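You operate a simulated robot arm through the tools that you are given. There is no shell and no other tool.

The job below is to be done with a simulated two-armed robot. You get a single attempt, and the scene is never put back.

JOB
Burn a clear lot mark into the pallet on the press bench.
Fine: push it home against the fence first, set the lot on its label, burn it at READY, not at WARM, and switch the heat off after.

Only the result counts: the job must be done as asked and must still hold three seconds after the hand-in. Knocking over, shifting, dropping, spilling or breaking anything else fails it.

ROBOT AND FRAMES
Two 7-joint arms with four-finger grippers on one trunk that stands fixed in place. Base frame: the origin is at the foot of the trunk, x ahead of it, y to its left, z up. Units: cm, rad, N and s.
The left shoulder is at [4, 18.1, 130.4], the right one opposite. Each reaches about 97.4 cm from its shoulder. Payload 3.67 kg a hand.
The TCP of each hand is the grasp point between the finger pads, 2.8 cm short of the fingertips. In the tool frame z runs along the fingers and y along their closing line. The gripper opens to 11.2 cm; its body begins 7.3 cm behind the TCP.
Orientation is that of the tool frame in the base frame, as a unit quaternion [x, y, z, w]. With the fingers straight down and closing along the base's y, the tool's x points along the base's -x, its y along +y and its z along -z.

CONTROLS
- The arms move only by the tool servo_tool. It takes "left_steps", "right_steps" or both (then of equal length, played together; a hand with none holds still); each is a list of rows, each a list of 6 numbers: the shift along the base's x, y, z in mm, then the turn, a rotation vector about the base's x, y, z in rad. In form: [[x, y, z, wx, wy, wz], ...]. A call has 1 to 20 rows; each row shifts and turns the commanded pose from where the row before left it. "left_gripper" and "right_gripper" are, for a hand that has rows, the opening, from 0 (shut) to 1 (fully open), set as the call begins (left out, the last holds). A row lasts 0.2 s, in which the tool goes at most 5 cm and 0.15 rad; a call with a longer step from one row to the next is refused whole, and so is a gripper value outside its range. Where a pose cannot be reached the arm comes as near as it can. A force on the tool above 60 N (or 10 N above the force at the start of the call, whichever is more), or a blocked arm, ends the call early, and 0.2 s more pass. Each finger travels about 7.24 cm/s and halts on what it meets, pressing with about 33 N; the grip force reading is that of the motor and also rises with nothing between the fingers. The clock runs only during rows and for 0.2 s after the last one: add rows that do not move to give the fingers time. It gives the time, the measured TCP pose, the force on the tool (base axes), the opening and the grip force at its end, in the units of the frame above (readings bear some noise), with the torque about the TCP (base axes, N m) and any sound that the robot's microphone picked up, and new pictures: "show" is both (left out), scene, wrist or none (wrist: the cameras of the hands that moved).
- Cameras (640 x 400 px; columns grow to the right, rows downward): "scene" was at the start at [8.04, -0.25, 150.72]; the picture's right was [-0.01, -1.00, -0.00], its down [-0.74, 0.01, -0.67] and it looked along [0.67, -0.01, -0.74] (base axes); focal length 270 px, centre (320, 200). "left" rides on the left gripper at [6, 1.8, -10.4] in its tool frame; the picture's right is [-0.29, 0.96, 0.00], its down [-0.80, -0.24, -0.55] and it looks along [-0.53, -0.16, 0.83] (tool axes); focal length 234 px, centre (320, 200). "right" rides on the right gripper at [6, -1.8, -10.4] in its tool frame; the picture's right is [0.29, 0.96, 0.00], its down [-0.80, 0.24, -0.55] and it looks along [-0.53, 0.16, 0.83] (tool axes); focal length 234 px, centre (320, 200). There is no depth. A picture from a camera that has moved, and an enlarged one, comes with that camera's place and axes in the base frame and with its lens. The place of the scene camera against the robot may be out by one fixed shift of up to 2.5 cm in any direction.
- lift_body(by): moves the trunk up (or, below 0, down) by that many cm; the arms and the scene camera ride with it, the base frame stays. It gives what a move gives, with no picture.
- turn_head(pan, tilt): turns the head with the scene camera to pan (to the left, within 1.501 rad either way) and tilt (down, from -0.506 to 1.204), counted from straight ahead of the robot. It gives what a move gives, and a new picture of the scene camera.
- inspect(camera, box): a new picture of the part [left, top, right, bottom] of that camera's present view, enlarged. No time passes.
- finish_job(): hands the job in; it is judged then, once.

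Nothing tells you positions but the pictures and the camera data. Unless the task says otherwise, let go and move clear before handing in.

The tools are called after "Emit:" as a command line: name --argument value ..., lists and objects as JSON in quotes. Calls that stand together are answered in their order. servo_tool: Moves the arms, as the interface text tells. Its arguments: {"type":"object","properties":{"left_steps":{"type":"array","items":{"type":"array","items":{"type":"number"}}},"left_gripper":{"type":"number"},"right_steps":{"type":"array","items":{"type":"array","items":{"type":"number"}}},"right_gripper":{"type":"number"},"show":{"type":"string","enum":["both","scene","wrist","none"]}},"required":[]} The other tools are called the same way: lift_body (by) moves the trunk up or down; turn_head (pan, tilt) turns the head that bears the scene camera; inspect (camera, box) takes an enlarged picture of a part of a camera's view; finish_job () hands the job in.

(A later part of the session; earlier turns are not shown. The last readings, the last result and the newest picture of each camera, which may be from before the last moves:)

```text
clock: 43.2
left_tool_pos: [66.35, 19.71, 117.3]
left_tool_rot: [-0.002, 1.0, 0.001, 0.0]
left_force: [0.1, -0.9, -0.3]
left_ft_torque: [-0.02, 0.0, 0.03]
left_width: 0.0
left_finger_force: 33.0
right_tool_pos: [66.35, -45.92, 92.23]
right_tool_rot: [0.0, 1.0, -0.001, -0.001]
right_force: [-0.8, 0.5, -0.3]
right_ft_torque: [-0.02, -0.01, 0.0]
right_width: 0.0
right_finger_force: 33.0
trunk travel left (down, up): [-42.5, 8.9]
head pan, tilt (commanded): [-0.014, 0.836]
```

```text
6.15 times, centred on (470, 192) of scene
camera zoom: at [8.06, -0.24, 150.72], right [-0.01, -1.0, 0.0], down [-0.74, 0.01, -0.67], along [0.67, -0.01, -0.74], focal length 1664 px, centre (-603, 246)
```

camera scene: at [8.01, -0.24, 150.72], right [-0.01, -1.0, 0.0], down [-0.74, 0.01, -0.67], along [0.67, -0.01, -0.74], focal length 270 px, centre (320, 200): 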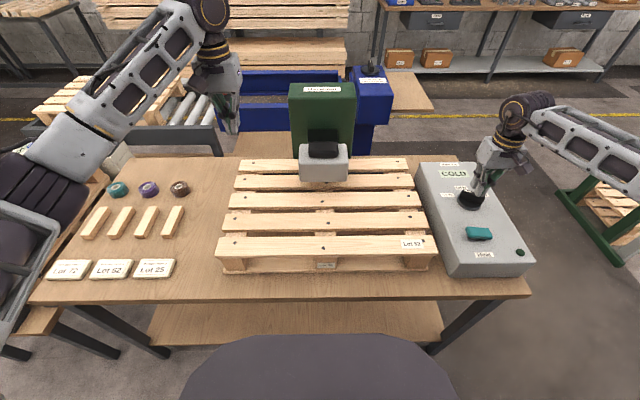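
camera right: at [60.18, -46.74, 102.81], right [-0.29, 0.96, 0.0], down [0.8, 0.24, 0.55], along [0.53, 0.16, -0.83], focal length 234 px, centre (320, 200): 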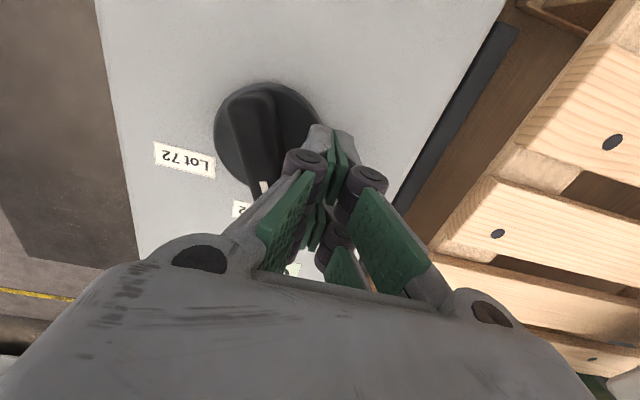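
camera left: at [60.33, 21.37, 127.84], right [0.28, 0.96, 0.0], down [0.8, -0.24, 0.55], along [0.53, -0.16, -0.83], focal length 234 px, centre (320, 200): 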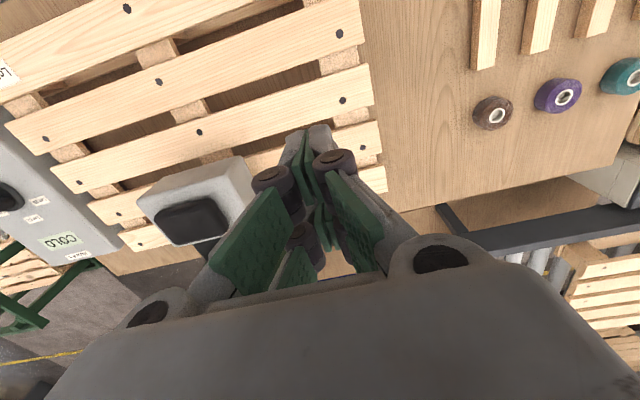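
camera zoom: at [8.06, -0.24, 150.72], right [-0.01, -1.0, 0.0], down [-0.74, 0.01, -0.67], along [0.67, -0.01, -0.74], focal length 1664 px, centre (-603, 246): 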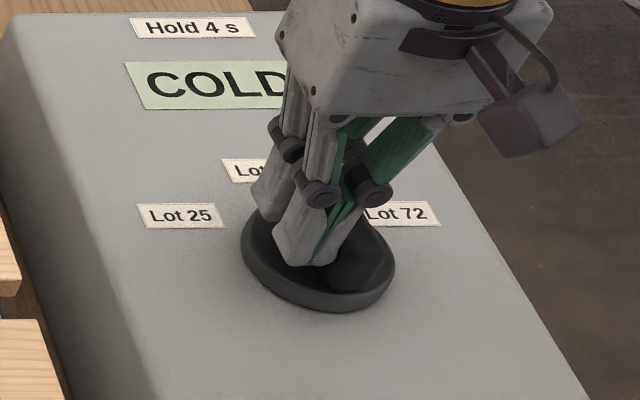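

The fin now looks parallel to x. I'll back the peg off sideways, lift it and look at the dial.

Emit:
servo_tool --right_steps '[[0, 8, 0, 0, 0, 0], [0, 8, 0, 0, 0, 0], [0, 0, 40, 0, 0, 0], [0, 0, 45, 0, 0, 0], [0, 0, 45, 0, 0, 0], [0, 0, 45, 0, 0, 0], [-45, 0, 0, 0, 0, 0], [-45, -20, 0, 0, 0, 0], [-45, -20, 0, 0, 0, 0], [0, 0, 0, 0, 0, 0]]' --show "wrist"

Emit:
inspect --camera "scene" --box '[420, 155, 520, 235]'

Emit:
inspect --camera "right" --box '[180, 80, 480, 280]'

```text
clock: 45.4
left_tool_pos: [66.33, 19.88, 117.33]
left_tool_rot: [-0.003, 1.0, 0.0, -0.001]
left_force: [0.8, -0.1, 0.3]
left_ft_torque: [-0.01, 0.01, -0.03]
left_width: 0.0
left_finger_force: 33.2
right_tool_pos: [52.99, -48.21, 109.7]
right_tool_rot: [-0.001, 1.0, 0.0, 0.0]
right_force: [-0.3, -0.7, -0.5]
right_ft_torque: [-0.04, 0.01, 0.0]
right_width: 0.0
right_finger_force: 33.0
trunk travel left (down, up): [-42.5, 8.9]
head pan, tilt (commanded): [-0.014, 0.836]
camera right: at [46.76, -50.05, 120.32], right [-0.29, 0.96, 0.0], down [0.8, 0.24, 0.55], along [0.53, 0.16, -0.83], focal length 234 px, centre (320, 200)
```

right: 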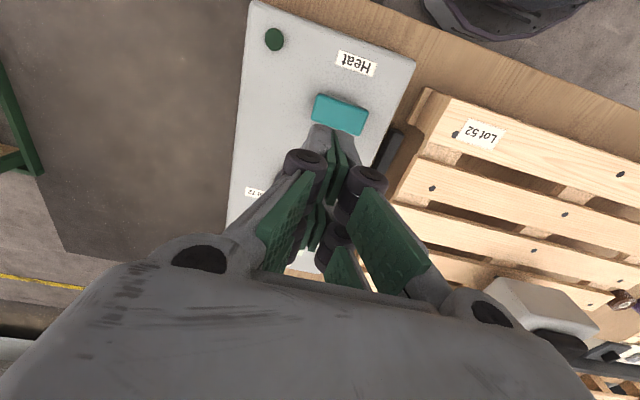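

```text
5.00 times, centred on (470, 195) of scene
camera zoom: at [8.16, -0.19, 150.71], right [-0.01, -1.0, 0.0], down [-0.74, 0.01, -0.67], along [0.67, -0.01, -0.74], focal length 1352 px, centre (-430, 225)
```

zoom: 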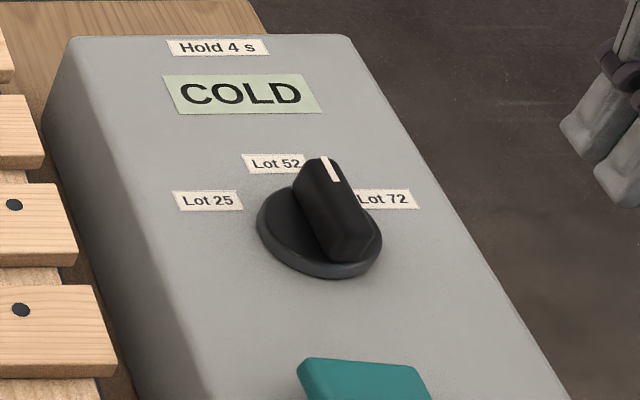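

```text
2.00 times, centred on (330, 180) of right
camera zoom: at [46.76, -50.05, 120.32], right [-0.29, 0.96, 0.0], down [0.8, 0.24, 0.55], along [0.53, 0.16, -0.83], focal length 468 px, centre (300, 240)
```

zoom: 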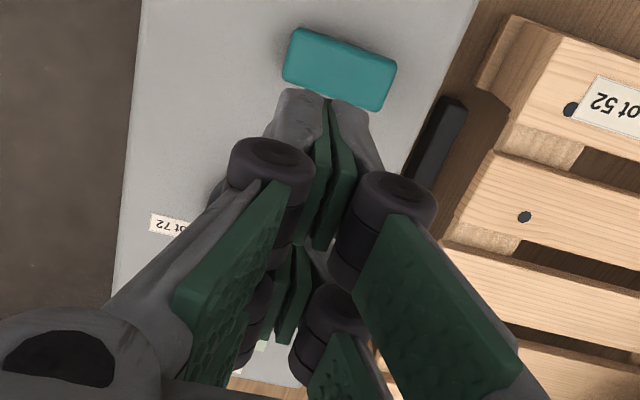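

The pointer now sits on Lot 52 to within a few degrees. I'll check it from above with the hand open, and take a closer look at the press handle from the left camera.

Emit:
servo_tool --right_steps '[[-20, -25, 10, 0, 0, 0], [-15, -20, 20, 0, 0, 0], [0, 0, 10, 0, 0, 0], [0, 0, 0, 0, 0, 0], [0, 0, 0, 0, 0, 0]]' --right_gripper 1 --show "wrist"

Emit:
inspect --camera "right" --box '[260, 160, 370, 240]'

Emit:
inspect --camera "left" --box '[110, 130, 290, 270]'

```text
clock: 46.6
left_tool_pos: [66.27, 19.66, 117.26]
left_tool_rot: [-0.001, 1.0, 0.0, 0.0]
left_force: [0.3, -0.5, -0.7]
left_ft_torque: [0.0, -0.02, -0.02]
left_width: 0.0
left_finger_force: 32.8
right_tool_pos: [49.26, -52.68, 113.79]
right_tool_rot: [0.0, 1.0, 0.0, 0.0]
right_force: [-0.4, 0.7, 0.2]
right_ft_torque: [0.01, 0.0, 0.02]
right_width: 11.18
right_finger_force: 0.1
trunk travel left (down, up): [-42.5, 8.9]
head pan, tilt (commanded): [-0.014, 0.836]
camera right: at [43.18, -54.53, 124.28], right [-0.29, 0.96, 0.0], down [0.8, 0.24, 0.55], along [0.53, 0.16, -0.83], focal length 234 px, centre (320, 200)
```

right: 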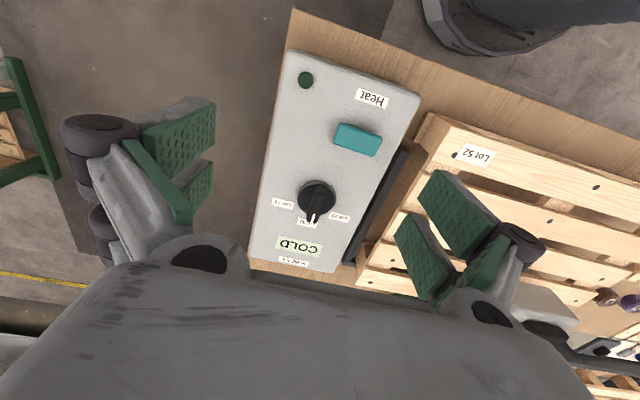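

```text
5.00 times, centred on (315, 200) of right
camera zoom: at [43.18, -54.53, 124.28], right [-0.29, 0.96, 0.0], down [0.8, 0.24, 0.55], along [0.53, 0.16, -0.83], focal length 1171 px, centre (345, 200)
```

zoom: 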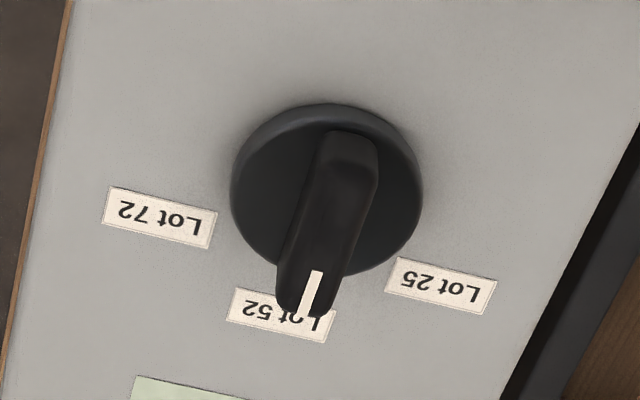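

```text
2.86 times, centred on (200, 200) of left
camera zoom: at [60.33, 21.39, 127.84], right [0.29, 0.96, 0.0], down [0.8, -0.24, 0.55], along [0.53, -0.16, -0.83], focal length 669 px, centre (663, 200)
```

zoom: 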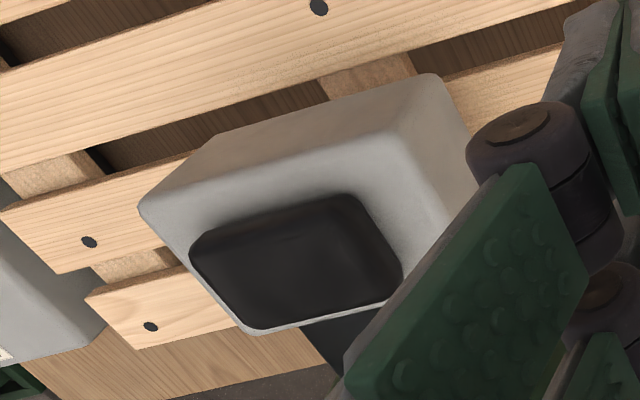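

The pointer is within about 3° of Lot 52. The press handle top is near (75.7, -2, 102), with the head's underside around z 95, about 6 cm above the deck. I'll bring the shut left hand above the handle and shut the right hand for the switch.

Emit:
servo_tool --left_steps '[[14, -36, 0, 0, 0, 0], [14, -36, 0, 0, 0, 0], [14, -36, 0, 0, 0, 0], [14, -36, 0, 0, 0, 0], [15, -36, 0, 0, 0, 0], [15, -37, 0, 0, 0, 0], [0, 0, -40, 0, 0, 0], [0, 0, -40, 0, 0, 0], [0, 0, -15, 0, 0, 0], [0, 0, 0, 0, 0, 0]]' --right_steps '[[0, 0, 0, 0, 0, 0], [0, 0, 0, 0, 0, 0], [0, 0, 0, 0, 0, 0], [0, 0, 0, 0, 0, 0], [10, 20, 0, 0, 0, 0], [10, 25, 0, 0, 0, 0], [10, 25, 0, 0, 0, 0], [9, 26, 0, 0, 0, 0], [0, 0, 0, 0, 0, 0], [0, 0, 0, 0, 0, 0]]' --right_gripper 0 --show "both"

Emit:
inspect --camera "scene" --box '[270, 80, 400, 200]'

Emit:
inspect --camera "right" --box '[220, 80, 420, 220]'

```text
clock: 48.8
left_tool_pos: [73.96, -0.71, 107.58]
left_tool_rot: [-0.002, 1.0, -0.001, 0.0]
left_force: [-0.1, 0.6, -0.1]
left_ft_torque: [0.03, 0.01, -0.02]
left_width: 0.01
left_finger_force: 33.1
left hand out of reach, approached as far as the arm can: row 6
right_tool_pos: [53.3, -43.08, 113.79]
right_tool_rot: [-0.001, 1.0, -0.001, 0.0]
right_force: [0.1, 0.3, 0.8]
right_ft_torque: [0.0, 0.0, 0.01]
right_width: 0.02
right_finger_force: 33.1
trunk travel left (down, up): [-42.5, 8.9]
head pan, tilt (commanded): [-0.014, 0.836]
camera scene: at [8.11, -0.17, 150.72], right [-0.01, -1.0, 0.0], down [-0.74, 0.01, -0.67], along [0.67, -0.01, -0.74], focal length 270 px, centre (320, 200)
camera right: at [47.19, -44.86, 124.3], right [-0.29, 0.96, 0.0], down [0.8, 0.24, 0.55], along [0.53, 0.16, -0.83], focal length 234 px, centre (320, 200)
camera left: at [67.97, 0.91, 118.18], right [0.28, 0.96, 0.0], down [0.8, -0.24, 0.55], along [0.53, -0.16, -0.83], focal length 234 px, centre (320, 200)
```

scene: 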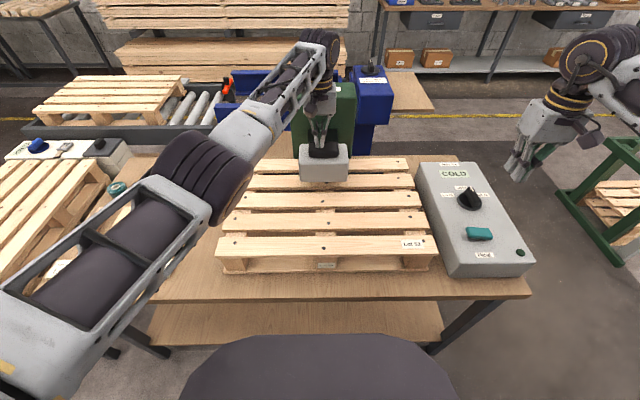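
right: 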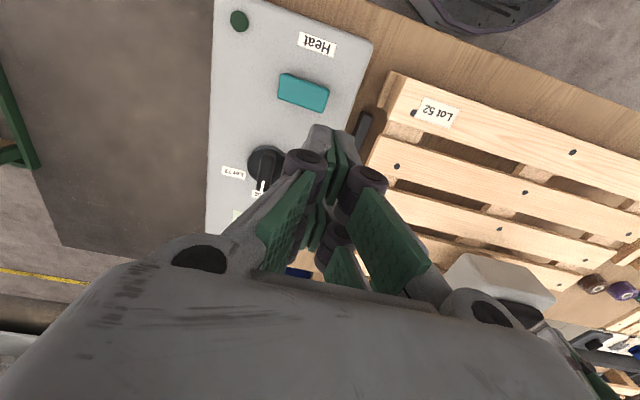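
left: 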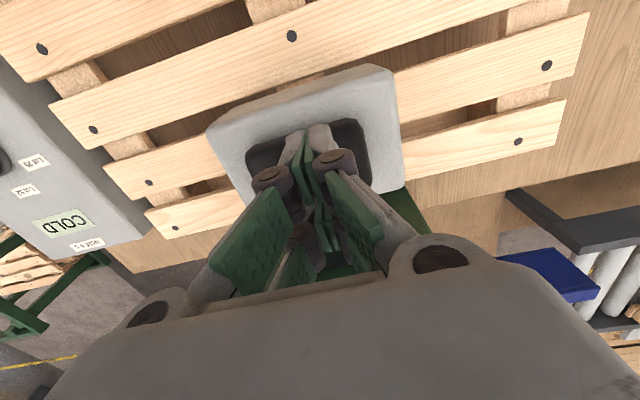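

```text
3.33 times, centred on (335, 140) of scene
camera zoom: at [8.11, -0.17, 150.72], right [-0.01, -1.0, 0.0], down [-0.74, 0.01, -0.67], along [0.67, -0.01, -0.74], focal length 901 px, centre (270, 400)
```

zoom: 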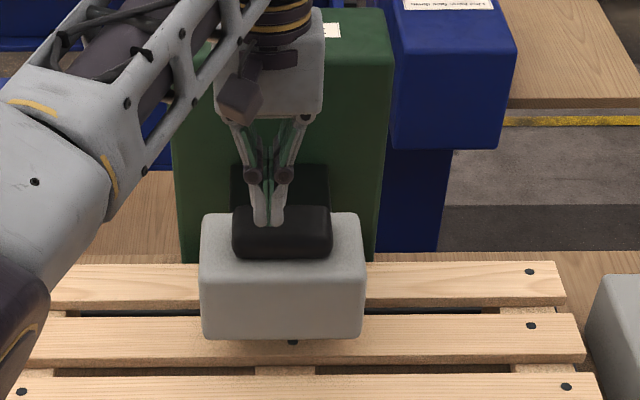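

```text
2.86 times, centred on (320, 150) of right
camera zoom: at [47.19, -44.86, 124.3], right [-0.29, 0.96, 0.0], down [0.8, 0.24, 0.55], along [0.53, 0.16, -0.83], focal length 669 px, centre (320, 343)
```

zoom: 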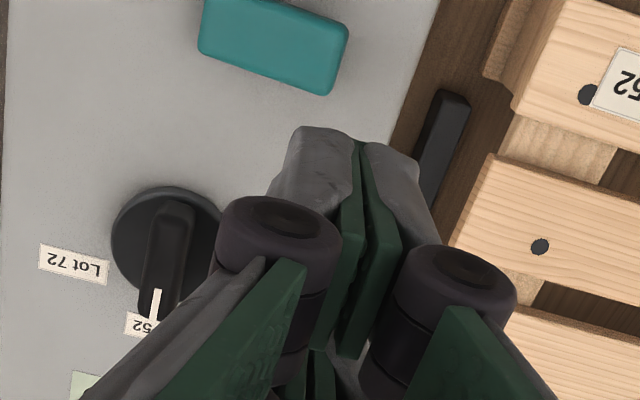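

The left fingertips are over the front part of the handle (x 74), slightly short of the planned point because of a joint limit. I'll try to move a little farther in at this height.

Emit:
servo_tool --left_steps '[[6, -6, 0, 0, 0, 0], [6, -6, 0, 0, 0, 0], [0, 0, 0, 0, 0, 0]]' --show "wrist"

```text
clock: 49.6
left_tool_pos: [74.4, -1.39, 107.63]
left_tool_rot: [-0.002, 1.0, 0.0, 0.0]
left_force: [0.0, -0.5, 0.0]
left_ft_torque: [0.01, 0.03, -0.02]
left_width: 0.03
left_finger_force: 33.4
left hand out of reach, approached as far as the arm can: row 2
right_tool_pos: [53.22, -43.07, 113.79]
right_tool_rot: [-0.001, 1.0, 0.0, 0.0]
right_force: [0.3, 0.2, -0.2]
right_ft_torque: [-0.01, 0.01, -0.01]
right_width: 0.0
right_finger_force: 33.1
trunk travel left (down, up): [-42.5, 8.9]
head pan, tilt (commanded): [-0.014, 0.836]
camera left: at [68.45, 0.26, 118.23], right [0.29, 0.96, 0.0], down [0.8, -0.24, 0.55], along [0.53, -0.16, -0.83], focal length 234 px, centre (320, 200)
```

left: 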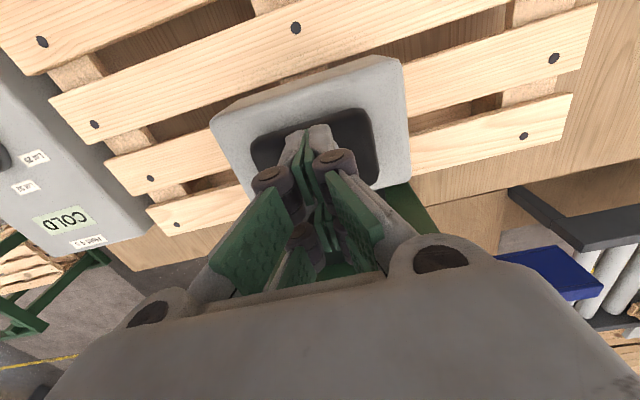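

Good: the left tips are over the handle at (74.4, -1.4). Now the right hand goes down over the raised left end of the heat rocker.

Emit:
servo_tool --right_steps '[[0, 0, -45, 0, 0, 0], [0, 0, -45, 0, 0, 0], [0, 0, -45, 0, 0, 0], [0, 0, -40, 0, 0, 0], [0, 0, -20, 0, 0, 0], [0, 0, 0, 0, 0, 0]]' --show "both"

Emit:
inspect --camera "scene" --box '[440, 190, 530, 260]'

```text
clock: 51.0
left_tool_pos: [74.36, -1.36, 107.59]
left_tool_rot: [-0.002, 1.0, 0.0, -0.001]
left_force: [-0.3, -0.8, -0.7]
left_ft_torque: [0.01, -0.03, 0.03]
left_width: 0.02
left_finger_force: 32.3
right_tool_pos: [53.21, -43.05, 94.31]
right_tool_rot: [-0.001, 1.0, 0.0, 0.0]
right_force: [1.0, 0.3, 0.0]
right_ft_torque: [0.04, -0.02, -0.02]
right_width: 0.03
right_finger_force: 33.4
trunk travel left (down, up): [-42.5, 8.9]
head pan, tilt (commanded): [-0.014, 0.836]
camera scene: at [8.04, -0.25, 150.72], right [-0.01, -1.0, 0.0], down [-0.74, 0.01, -0.67], along [0.67, -0.01, -0.74], focal length 270 px, centre (320, 200)
camera right: at [47.07, -44.92, 104.89], right [-0.29, 0.96, 0.0], down [0.8, 0.24, 0.55], along [0.53, 0.16, -0.83], focal length 234 px, centre (320, 200)
```

scene: 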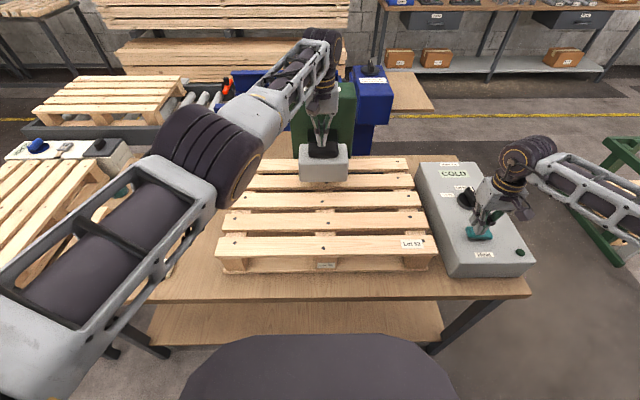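
right: 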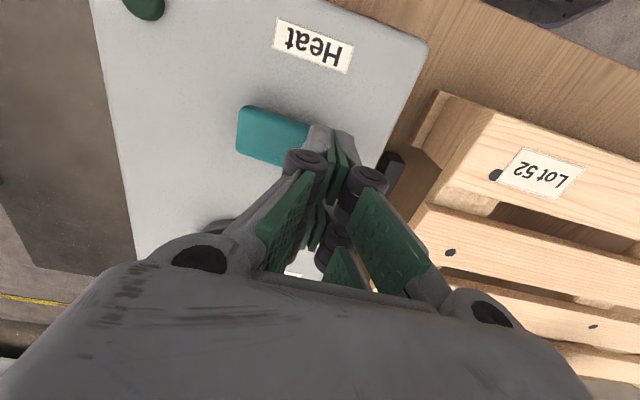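

```text
5.71 times, centred on (485, 225) of scene
camera zoom: at [8.04, -0.25, 150.72], right [-0.01, -1.0, 0.0], down [-0.74, 0.01, -0.67], along [0.67, -0.01, -0.74], focal length 1545 px, centre (-623, 57)
```

zoom: 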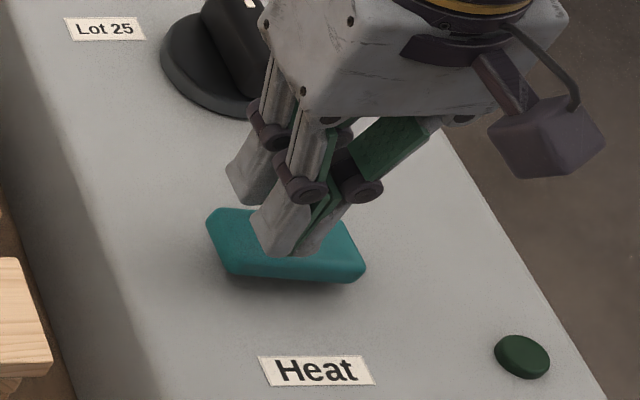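

The fingertips are over the left half of the rocker. I'll press down slowly.

Emit:
servo_tool --right_steps '[[0, 0, -4, 0, 0, 0], [0, 0, -4, 0, 0, 0], [0, 0, -4, 0, 0, 0], [0, 0, -3, 0, 0, 0], [0, 0, -3, 0, 0, 0], [0, 0, 0, 0, 0, 0]]' --show "scene"

Emit:
inspect --camera "scene" --box '[420, 150, 540, 270]'

```text
clock: 52.4
left_tool_pos: [74.39, -1.39, 107.64]
left_tool_rot: [-0.002, 1.0, 0.0, 0.0]
left_force: [-0.1, 0.5, 0.1]
left_ft_torque: [0.0, -0.02, 0.03]
left_width: 0.0
left_finger_force: 33.1
right_tool_pos: [53.1, -43.15, 92.31]
right_tool_rot: [-0.002, 1.0, 0.0, 0.0]
right_force: [0.2, 0.3, 1.0]
right_ft_torque: [0.01, 0.02, -0.01]
right_width: 0.0
right_finger_force: 33.0
trunk travel left (down, up): [-42.5, 8.9]
head pan, tilt (commanded): [-0.014, 0.836]
camera scene: at [8.04, -0.25, 150.72], right [-0.01, -1.0, 0.0], down [-0.74, 0.01, -0.67], along [0.67, -0.01, -0.74], focal length 270 px, centre (320, 200)
```

scene: 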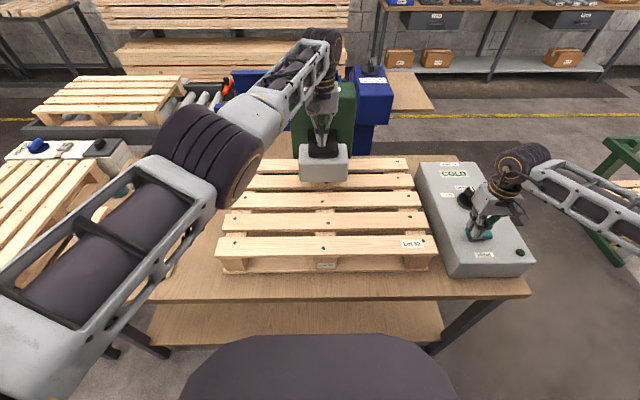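

```text
3.33 times, centred on (480, 210) of scene
camera zoom: at [8.04, -0.25, 150.72], right [-0.01, -1.0, 0.0], down [-0.74, 0.01, -0.67], along [0.67, -0.01, -0.74], focal length 901 px, centre (-213, 167)
```

zoom: 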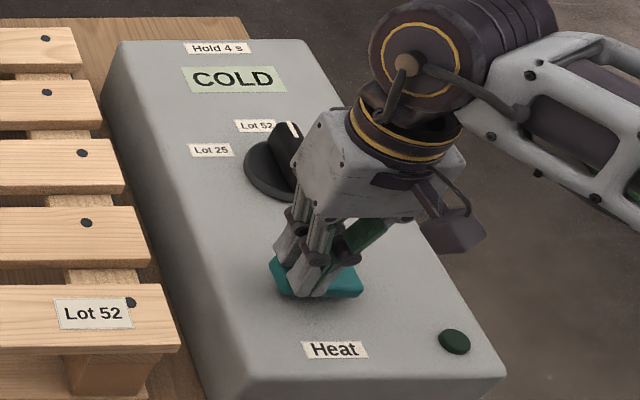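

No switching yet. I'll press a bit deeper.

Emit:
servo_tool --right_steps '[[0, 0, -2, 0, 0, 0], [0, 0, -2, 0, 0, 0], [0, 0, -2, 0, 0, 0], [0, 0, -2, 0, 0, 0], [0, 0, 0, 0, 0, 0]]' --show "none"

Emit:
inspect --camera "scene" --box '[420, 150, 540, 270]'

Emit:
inspect --camera "right" --box '[200, 60, 440, 220]'

```text
clock: 53.6
left_tool_pos: [74.2, -1.33, 107.85]
left_tool_rot: [-0.001, 1.0, -0.001, 0.001]
left_force: [0.3, -0.5, -0.1]
left_ft_torque: [0.0, -0.02, 0.04]
left_width: 0.02
left_finger_force: 33.4
right_tool_pos: [53.15, -43.07, 91.91]
right_tool_rot: [0.0, 1.0, -0.001, 0.002]
right_force: [-0.3, -1.6, 17.7]
right_ft_torque: [-0.17, 0.08, -0.02]
right_width: 0.0
right_finger_force: 33.1
trunk travel left (down, up): [-42.5, 8.9]
head pan, tilt (commanded): [-0.014, 0.836]
```

```text
3.33 times, centred on (480, 210) of scene
camera zoom: at [7.87, -0.16, 150.74], right [-0.01, -1.0, 0.0], down [-0.74, 0.01, -0.67], along [0.67, -0.01, -0.74], focal length 901 px, centre (-213, 167)
```

zoom: 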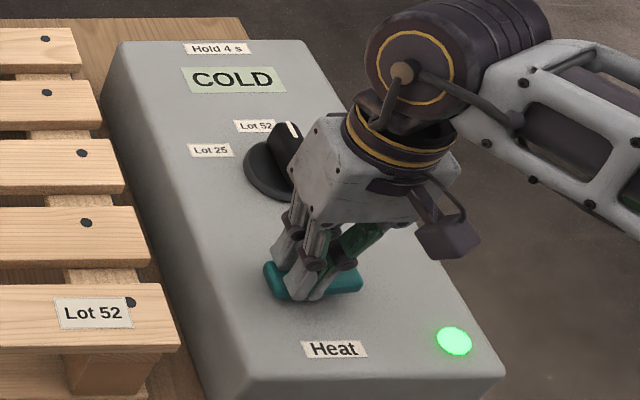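

```text
2.50 times, centred on (320, 140) of right
camera zoom: at [46.99, -44.91, 102.45], right [-0.29, 0.96, 0.0], down [0.79, 0.24, 0.56], along [0.53, 0.16, -0.83], focal length 585 px, centre (320, 350)
```

zoom: 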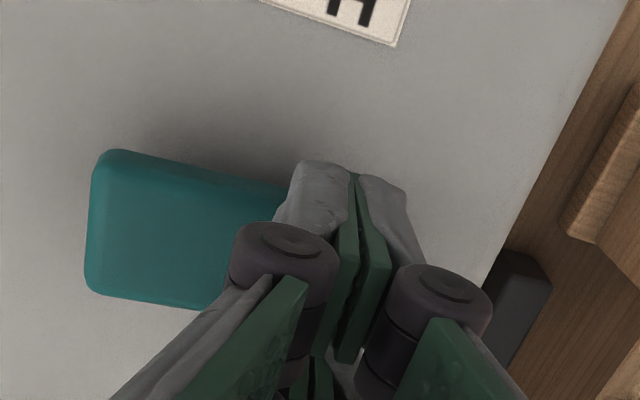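

The lamp lit green, so heat is on at about t=53.5 s, and the display still reads COLD. I'll lift the right hand and hover it over the other end of the rocker, ready for switching off.

Emit:
servo_tool --right_steps '[[0, 0, 10, 0, 0, 0], [0, 0, 20, 0, 0, 0], [0, 0, 20, 0, 0, 0], [0, -25, 0, 0, 0, 0], [0, -23, 0, 0, 0, 0], [0, 0, 0, 0, 0, 0]]' --show "none"

Emit:
inspect --camera "scene" --box '[420, 150, 540, 270]'

```text
clock: 55.0
left_tool_pos: [74.39, -1.45, 107.7]
left_tool_rot: [-0.002, 1.0, 0.0, -0.001]
left_force: [-0.6, -0.9, 1.3]
left_ft_torque: [-0.01, 0.01, -0.01]
left_width: 0.01
left_finger_force: 32.7
right_tool_pos: [53.24, -47.98, 96.75]
right_tool_rot: [0.0, 1.0, 0.0, 0.0]
right_force: [0.1, 0.6, 0.6]
right_ft_torque: [-0.01, -0.01, -0.02]
right_width: 0.0
right_finger_force: 32.7
trunk travel left (down, up): [-42.5, 8.9]
head pan, tilt (commanded): [-0.014, 0.836]
```

```text
3.33 times, centred on (480, 210) of scene
camera zoom: at [8.08, -0.22, 150.71], right [-0.01, -1.0, 0.0], down [-0.74, 0.01, -0.67], along [0.67, -0.01, -0.74], focal length 901 px, centre (-213, 167)
```

zoom: 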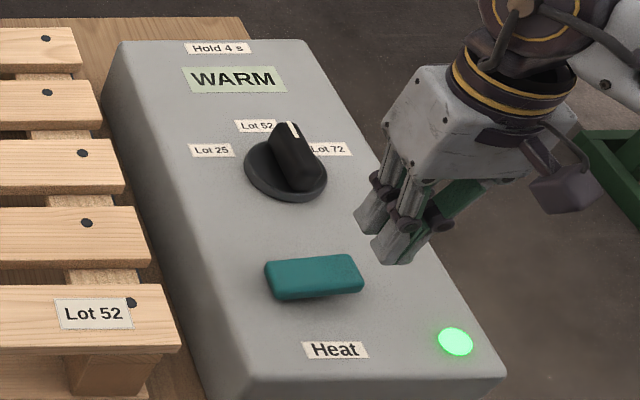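

It reads WARM already, and the heat latched on. I'll wait for READY with the left hand nudged slightly closer above the handle.

Emit:
servo_tool --left_steps '[[0, 0, -8, 0, 0, 0], [0, 0, 0, 0, 0, 0], [0, 0, 0, 0, 0, 0], [0, 0, 0, 0, 0, 0], [0, 0, 0, 0, 0, 0]]' --show "none"

Emit:
inspect --camera "scene" --box '[420, 150, 540, 270]'

```text
clock: 56.2
left_tool_pos: [74.46, -1.47, 106.82]
left_tool_rot: [-0.001, 1.0, 0.0, 0.0]
left_force: [0.7, -0.6, -0.3]
left_ft_torque: [0.01, 0.02, -0.03]
left_width: 0.0
left_finger_force: 32.8
right_tool_pos: [53.29, -48.05, 96.66]
right_tool_rot: [-0.001, 1.0, -0.001, 0.0]
right_force: [-0.3, 0.9, -0.5]
right_ft_torque: [0.02, 0.02, 0.04]
right_width: 0.0
right_finger_force: 32.6
trunk travel left (down, up): [-42.5, 8.9]
head pan, tilt (commanded): [-0.014, 0.836]
```

```text
3.33 times, centred on (480, 210) of scene
camera zoom: at [8.05, -0.26, 150.72], right [-0.01, -1.0, 0.0], down [-0.74, 0.01, -0.67], along [0.67, -0.01, -0.74], focal length 901 px, centre (-213, 167)
```

zoom: 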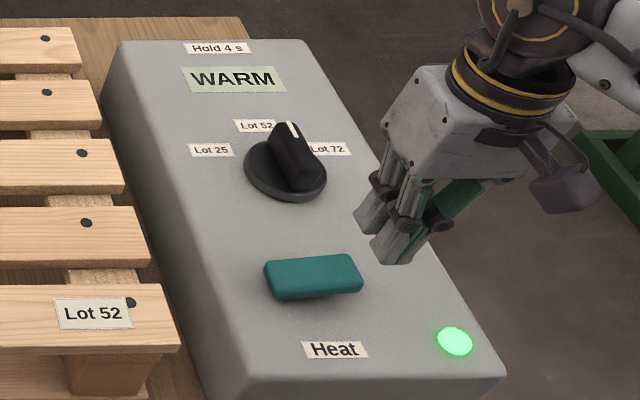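

Still WARM. I'll keep waiting.

Emit:
servo_tool --left_steps '[[0, 0, 0, 0, 0, 0], [0, 0, 0, 0, 0, 0], [0, 0, 0, 0, 0, 0], [0, 0, 0, 0, 0, 0], [0, 0, 0, 0, 0, 0], [0, 0, 0, 0, 0, 0], [0, 0, 0, 0, 0, 0]]' --show "none"

Emit:
inspect --camera "scene" --box '[420, 150, 540, 270]'

```text
clock: 57.8
left_tool_pos: [74.37, -1.48, 106.87]
left_tool_rot: [-0.002, 1.0, 0.0, 0.0]
left_force: [-0.2, 0.8, -0.1]
left_ft_torque: [-0.02, 0.0, 0.0]
left_width: 0.0
left_finger_force: 33.0
right_tool_pos: [53.22, -48.1, 96.68]
right_tool_rot: [-0.001, 1.0, 0.0, 0.0]
right_force: [0.2, -0.3, -0.6]
right_ft_torque: [0.02, 0.0, -0.04]
right_width: 0.0
right_finger_force: 32.7
trunk travel left (down, up): [-42.5, 8.9]
head pan, tilt (commanded): [-0.014, 0.836]
```

```text
3.33 times, centred on (480, 210) of scene
camera zoom: at [8.05, -0.26, 150.72], right [-0.01, -1.0, 0.0], down [-0.74, 0.01, -0.67], along [0.67, -0.01, -0.74], focal length 901 px, centre (-213, 167)
```

zoom: 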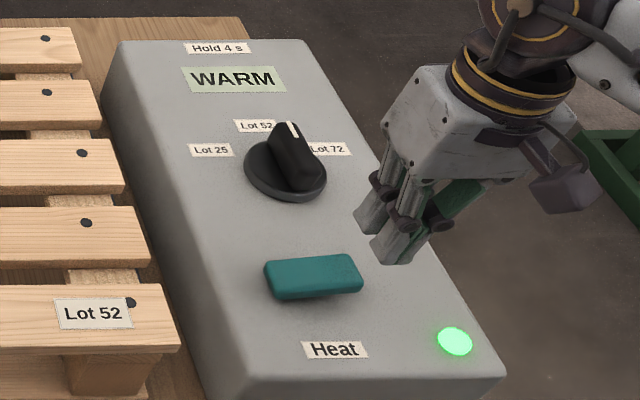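

Still WARM. I'll wait about two more seconds.

Emit:
servo_tool --left_steps '[[0, 0, 0, 0, 0, 0], [0, 0, 0, 0, 0, 0], [0, 0, 0, 0, 0, 0], [0, 0, 0, 0, 0, 0], [0, 0, 0, 0, 0, 0], [0, 0, 0, 0, 0, 0], [0, 0, 0, 0, 0, 0], [0, 0, 0, 0, 0, 0], [0, 0, 0, 0, 0, 0]]' --show "none"

Emit:
inspect --camera "scene" --box '[420, 150, 540, 270]'

```text
clock: 59.8
left_tool_pos: [74.46, -1.4, 106.95]
left_tool_rot: [-0.001, 1.0, 0.001, 0.0]
left_force: [0.6, 0.2, 0.3]
left_ft_torque: [0.01, 0.01, -0.03]
left_width: 0.02
left_finger_force: 33.2
right_tool_pos: [53.2, -48.2, 96.63]
right_tool_rot: [-0.001, 1.0, 0.0, 0.001]
right_force: [0.5, -1.4, -0.2]
right_ft_torque: [0.02, 0.02, -0.03]
right_width: 0.0
right_finger_force: 32.8
trunk travel left (down, up): [-42.5, 8.9]
head pan, tilt (commanded): [-0.014, 0.836]
```

```text
3.33 times, centred on (480, 210) of scene
camera zoom: at [8.05, -0.26, 150.72], right [-0.01, -1.0, 0.0], down [-0.74, 0.01, -0.67], along [0.67, -0.01, -0.74], focal length 901 px, centre (-213, 167)
```

zoom: 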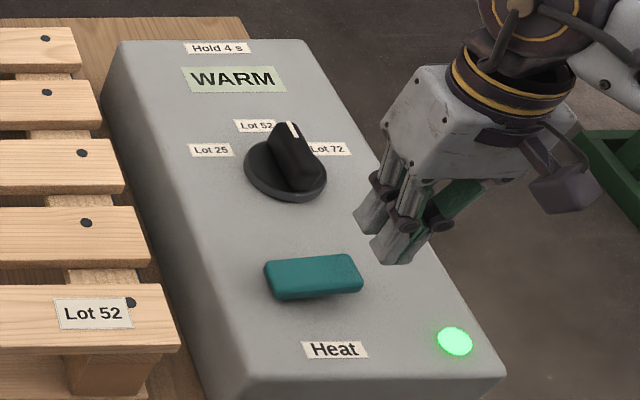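

Still WARM. I'll wait on.

Emit:
servo_tool --left_steps '[[0, 0, 0, 0, 0, 0], [0, 0, 0, 0, 0, 0], [0, 0, 0, 0, 0, 0], [0, 0, 0, 0, 0, 0], [0, 0, 0, 0, 0, 0], [0, 0, 0, 0, 0, 0], [0, 0, 0, 0, 0, 0], [0, 0, 0, 0, 0, 0], [0, 0, 0, 0, 0, 0]]' --show "none"

Emit:
inspect --camera "scene" --box '[420, 150, 540, 270]'

```text
clock: 61.8
left_tool_pos: [74.34, -1.43, 106.82]
left_tool_rot: [-0.002, 1.0, 0.0, 0.001]
left_force: [-0.2, -0.3, -0.5]
left_ft_torque: [0.0, 0.0, 0.0]
left_width: 0.01
left_finger_force: 33.2
right_tool_pos: [53.15, -48.05, 96.6]
right_tool_rot: [-0.002, 1.0, 0.0, -0.001]
right_force: [0.2, 0.7, -1.0]
right_ft_torque: [-0.03, 0.0, 0.01]
right_width: 0.0
right_finger_force: 33.2
trunk travel left (down, up): [-42.5, 8.9]
head pan, tilt (commanded): [-0.014, 0.836]
```

```text
3.33 times, centred on (480, 210) of scene
camera zoom: at [8.05, -0.26, 150.72], right [-0.01, -1.0, 0.0], down [-0.74, 0.01, -0.67], along [0.67, -0.01, -0.74], focal length 901 px, centre (-213, 167)
```

zoom: 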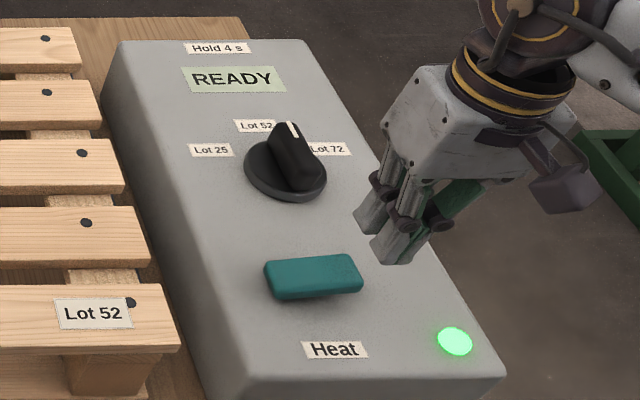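

READY is showing. I'll press the head down now, first to just above the deck.

Emit:
servo_tool --left_steps '[[0, 0, -12, 0, 0, 0], [0, 0, -12, 0, 0, 0], [0, 0, -12, 0, 0, 0], [0, 0, -10, 0, 0, 0], [0, 0, -8, 0, 0, 0]]' --show "none"

Emit:
inspect --camera "scene" --box '[270, 100, 390, 200]'

Emit:
inspect --camera "left" --box '[180, 20, 440, 200]'

```text
clock: 63.0
left_tool_pos: [74.04, -1.31, 101.82]
left_tool_rot: [-0.001, 1.0, 0.0, 0.003]
left_force: [7.3, -4.1, 16.0]
left_ft_torque: [-0.08, -0.03, 0.01]
left_width: 0.62
left_finger_force: 36.0
left hand out of reach, approached as far as the arm can: row 5
right_tool_pos: [53.28, -48.12, 96.67]
right_tool_rot: [0.0, 1.0, -0.001, 0.001]
right_force: [0.7, -0.1, 0.5]
right_ft_torque: [0.02, 0.02, 0.0]
right_width: 0.0
right_finger_force: 33.0
trunk travel left (down, up): [-42.5, 8.9]
head pan, tilt (commanded): [-0.014, 0.836]
```

```text
4.00 times, centred on (330, 150) of scene
camera zoom: at [7.96, -0.28, 150.74], right [-0.01, -1.0, 0.0], down [-0.74, 0.01, -0.67], along [0.67, -0.01, -0.74], focal length 1081 px, centre (280, 400)
```

zoom: 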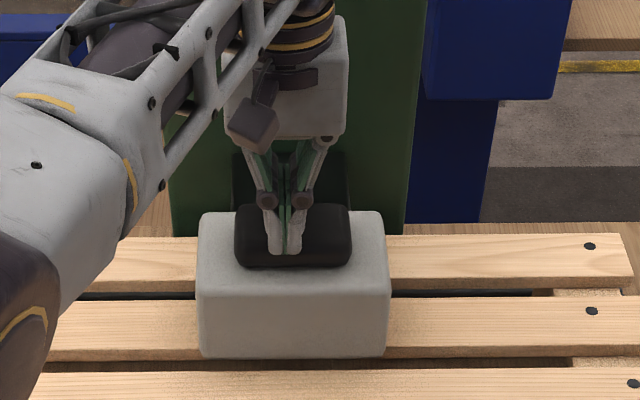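

```text
2.22 times, centred on (310, 110) of left
camera zoom: at [68.06, 0.34, 112.32], right [0.29, 0.96, 0.0], down [0.79, -0.24, 0.56], along [0.54, -0.16, -0.83], focal length 520 px, centre (342, 400)
```

zoom: 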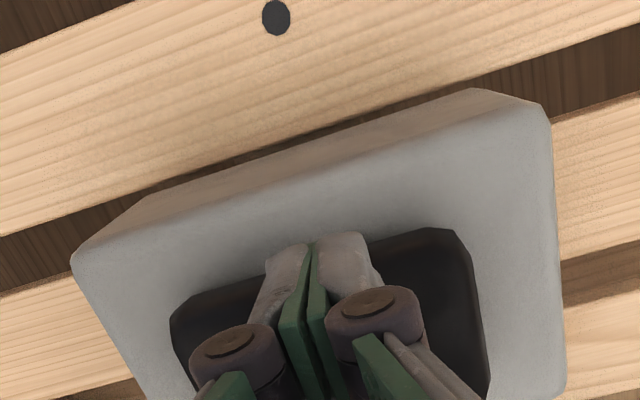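

The head has moved down about 3 cm with 16 N, and the left arm is at the edge of its reach here. I'll keep going down while easing slightly back in x.

Emit:
servo_tool --left_steps '[[-3, 0, -5, 0, 0, 0], [-3, 0, -5, 0, 0, 0], [-2, 0, -5, 0, 0, 0]]' --show "none"

Emit:
inspect --camera "scene" --box '[270, 100, 390, 200]'

Emit:
inspect --camera "scene" --box '[420, 150, 540, 270]'

```text
clock: 63.6
left_tool_pos: [73.82, -1.34, 101.95]
left_tool_rot: [-0.001, 1.0, -0.003, 0.012]
left_force: [-2.7, 0.7, 9.4]
left_ft_torque: [0.06, 0.24, 0.01]
left_width: 0.58
left_finger_force: 35.2
right_tool_pos: [53.11, -47.94, 96.64]
right_tool_rot: [-0.001, 1.0, 0.0, 0.001]
right_force: [-0.4, -0.9, -0.4]
right_ft_torque: [0.03, -0.02, -0.02]
right_width: 0.01
right_finger_force: 33.0
trunk travel left (down, up): [-42.5, 8.9]
head pan, tilt (commanded): [-0.014, 0.836]
stopped in row 3 (left hand): the force on the tool passed its limit at 65 N (the readings are from after the stop); the commanded pose is now the measured one
```

```text
4.00 times, centred on (330, 150) of scene
camera zoom: at [7.86, -0.21, 150.69], right [-0.01, -1.0, 0.0], down [-0.74, 0.01, -0.67], along [0.67, -0.01, -0.74], focal length 1081 px, centre (280, 400)
```

zoom: 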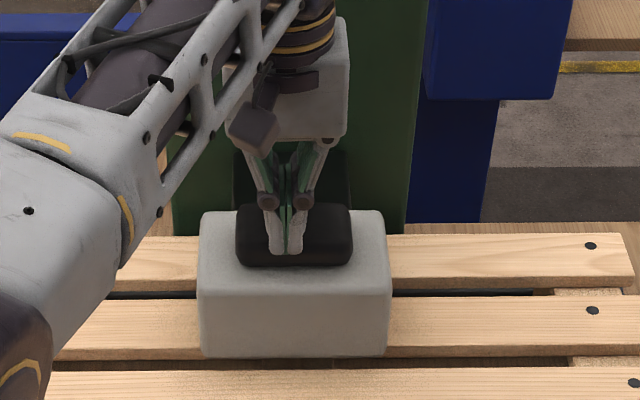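

```text
3.33 times, centred on (480, 210) of scene
camera zoom: at [7.86, -0.21, 150.69], right [-0.01, -1.0, 0.0], down [-0.74, 0.01, -0.67], along [0.67, -0.01, -0.74], focal length 901 px, centre (-213, 167)
```

zoom: 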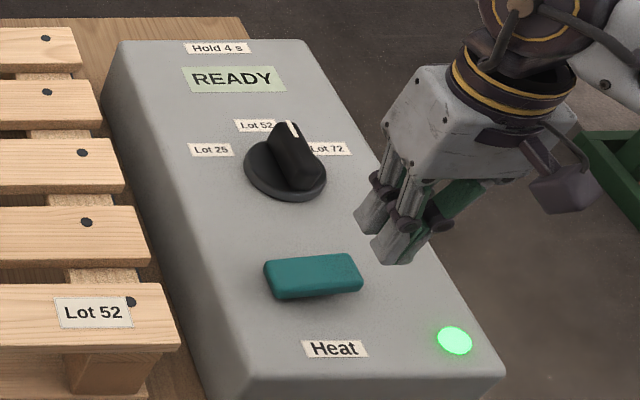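

The limit trip at 65 N means the head is on the deck (TCP z≈101.8), and READY still shows. I'll press on with moderate force and hold it.

Emit:
servo_tool --left_steps '[[0, 0, -4, 0, 0, 0], [0, 0, 0, 0, 0, 0], [0, 0, 0, 0, 0, 0], [0, 0, 0, 0, 0, 0], [0, 0, 0, 0, 0, 0]]' --show "none"

```text
clock: 64.8
left_tool_pos: [73.94, -1.33, 101.88]
left_tool_rot: [0.0, 1.0, -0.003, 0.016]
left_force: [3.9, 3.5, 37.6]
left_ft_torque: [0.1, 0.37, 0.06]
left_width: 0.62
left_finger_force: 36.0
right_tool_pos: [52.95, -47.99, 96.85]
right_tool_rot: [-0.001, 1.0, -0.001, 0.002]
right_force: [-0.5, 0.3, -0.3]
right_ft_torque: [0.01, 0.03, -0.04]
right_width: 0.01
right_finger_force: 32.9
trunk travel left (down, up): [-42.5, 8.9]
head pan, tilt (commanded): [-0.014, 0.836]
```

The head is firmly down at 38 N. I'll complete the hold to a little over 4 s, then lift straight up in the same call.

Emit:
servo_tool --left_steps '[[0, 0, 0, 0, 0, 0], [0, 0, 0, 0, 0, 0], [0, 0, 0, 0, 0, 0], [0, 0, 0, 0, 0, 0], [0, 0, 0, 0, 0, 0], [0, 0, 0, 0, 0, 0], [0, 0, 0, 0, 0, 0], [0, 0, 0, 0, 0, 0], [0, 0, 0, 0, 0, 0], [0, 0, 0, 0, 0, 0], [0, 0, 0, 0, 0, 0], [0, 0, 0, 0, 0, 0], [0, 0, 0, 0, 0, 0], [0, 0, 0, 0, 0, 0], [0, 0, 0, 0, 0, 0], [0, 0, 0, 0, 0, 0], [0, 0, 12, 0, 0, 0], [0, 0, 18, 0, 0, 0], [0, 0, 20, 0, 0, 0], [0, 0, 20, 0, 0, 0]]' --show "scene"

Emit:
inspect --camera "scene" --box '[420, 150, 540, 270]'

Emit:
inspect --camera "scene" --box '[270, 100, 390, 200]'

```text
clock: 69.0
left_tool_pos: [74.01, -1.32, 108.22]
left_tool_rot: [0.0, 1.0, -0.001, 0.01]
left_force: [0.1, 1.3, 0.3]
left_ft_torque: [-0.03, -0.01, 0.01]
left_width: 0.0
left_finger_force: 35.4
right_tool_pos: [53.2, -48.04, 96.49]
right_tool_rot: [-0.002, 1.0, -0.001, 0.0]
right_force: [-0.1, -0.6, 0.1]
right_ft_torque: [0.01, 0.01, 0.0]
right_width: 0.0
right_finger_force: 33.3
trunk travel left (down, up): [-42.5, 8.9]
head pan, tilt (commanded): [-0.014, 0.836]
camera scene: at [8.01, -0.28, 150.72], right [-0.01, -1.0, 0.0], down [-0.74, 0.01, -0.67], along [0.67, -0.01, -0.74], focal length 270 px, centre (320, 200)
```

scene: 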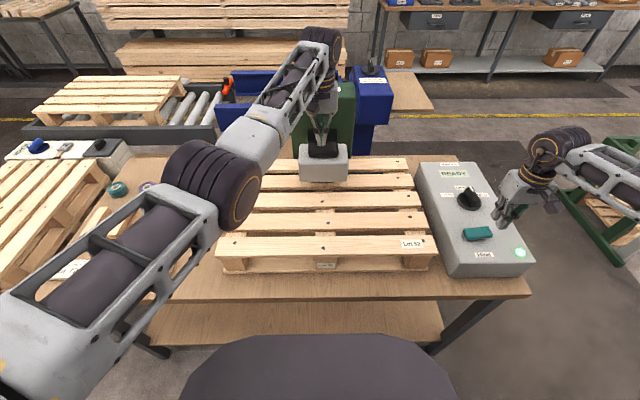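

```text
3.33 times, centred on (480, 210) of scene
camera zoom: at [8.01, -0.28, 150.72], right [-0.01, -1.0, 0.0], down [-0.74, 0.01, -0.67], along [0.67, -0.01, -0.74], focal length 901 px, centre (-213, 167)
```

zoom: 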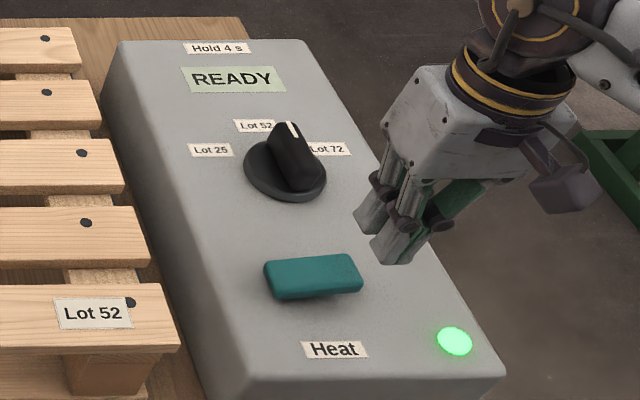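

```text
4.00 times, centred on (330, 150) of scene
camera zoom: at [8.01, -0.28, 150.72], right [-0.01, -1.0, 0.0], down [-0.74, 0.01, -0.67], along [0.67, -0.01, -0.74], focal length 1081 px, centre (280, 400)
```

zoom: 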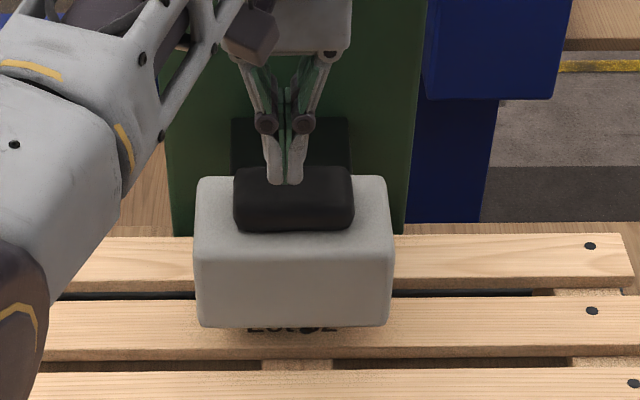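

A "Lot 52" mark shows on the plank under the raised head. Now the heat goes off: the right hand presses the other, now raised, end of the rocker.

Emit:
servo_tool --right_steps '[[0, 0, -10, 0, 0, 0], [0, 0, -10, 0, 0, 0], [0, 0, -10, 0, 0, 0], [0, 0, -5, 0, 0, 0], [0, 0, -5, 0, 0, 0], [0, 0, -3, 0, 0, 0], [0, 0, -3, 0, 0, 0], [0, 0, -3, 0, 0, 0], [0, 0, 0, 0, 0, 0]]' --show "none"

Emit:
inspect --camera "scene" --box '[420, 150, 540, 270]'

```text
clock: 71.0
left_tool_pos: [73.91, -1.37, 108.36]
left_tool_rot: [-0.001, 1.0, -0.003, 0.011]
left_force: [-1.1, 0.2, 0.0]
left_ft_torque: [0.0, 0.01, 0.04]
left_width: 0.0
left_finger_force: 35.5
right_tool_pos: [53.31, -47.94, 91.84]
right_tool_rot: [0.0, 1.0, 0.0, 0.001]
right_force: [-0.7, 0.2, 5.3]
right_ft_torque: [0.05, 0.02, 0.01]
right_width: 0.0
right_finger_force: 32.9
trunk travel left (down, up): [-42.5, 8.9]
head pan, tilt (commanded): [-0.014, 0.836]
```

```text
3.33 times, centred on (480, 210) of scene
camera zoom: at [8.01, -0.22, 150.73], right [-0.01, -1.0, 0.0], down [-0.74, 0.01, -0.67], along [0.67, -0.01, -0.74], focal length 901 px, centre (-213, 167)
```

zoom: 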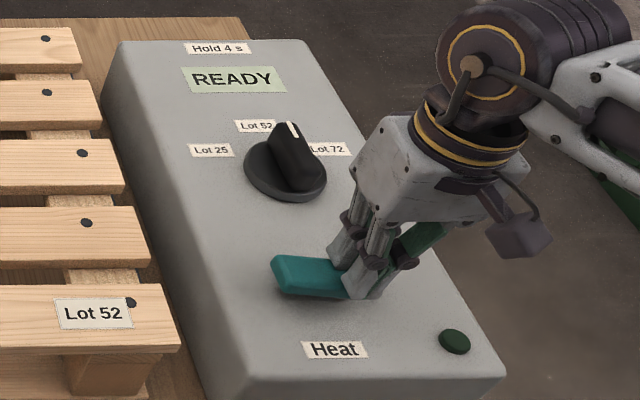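

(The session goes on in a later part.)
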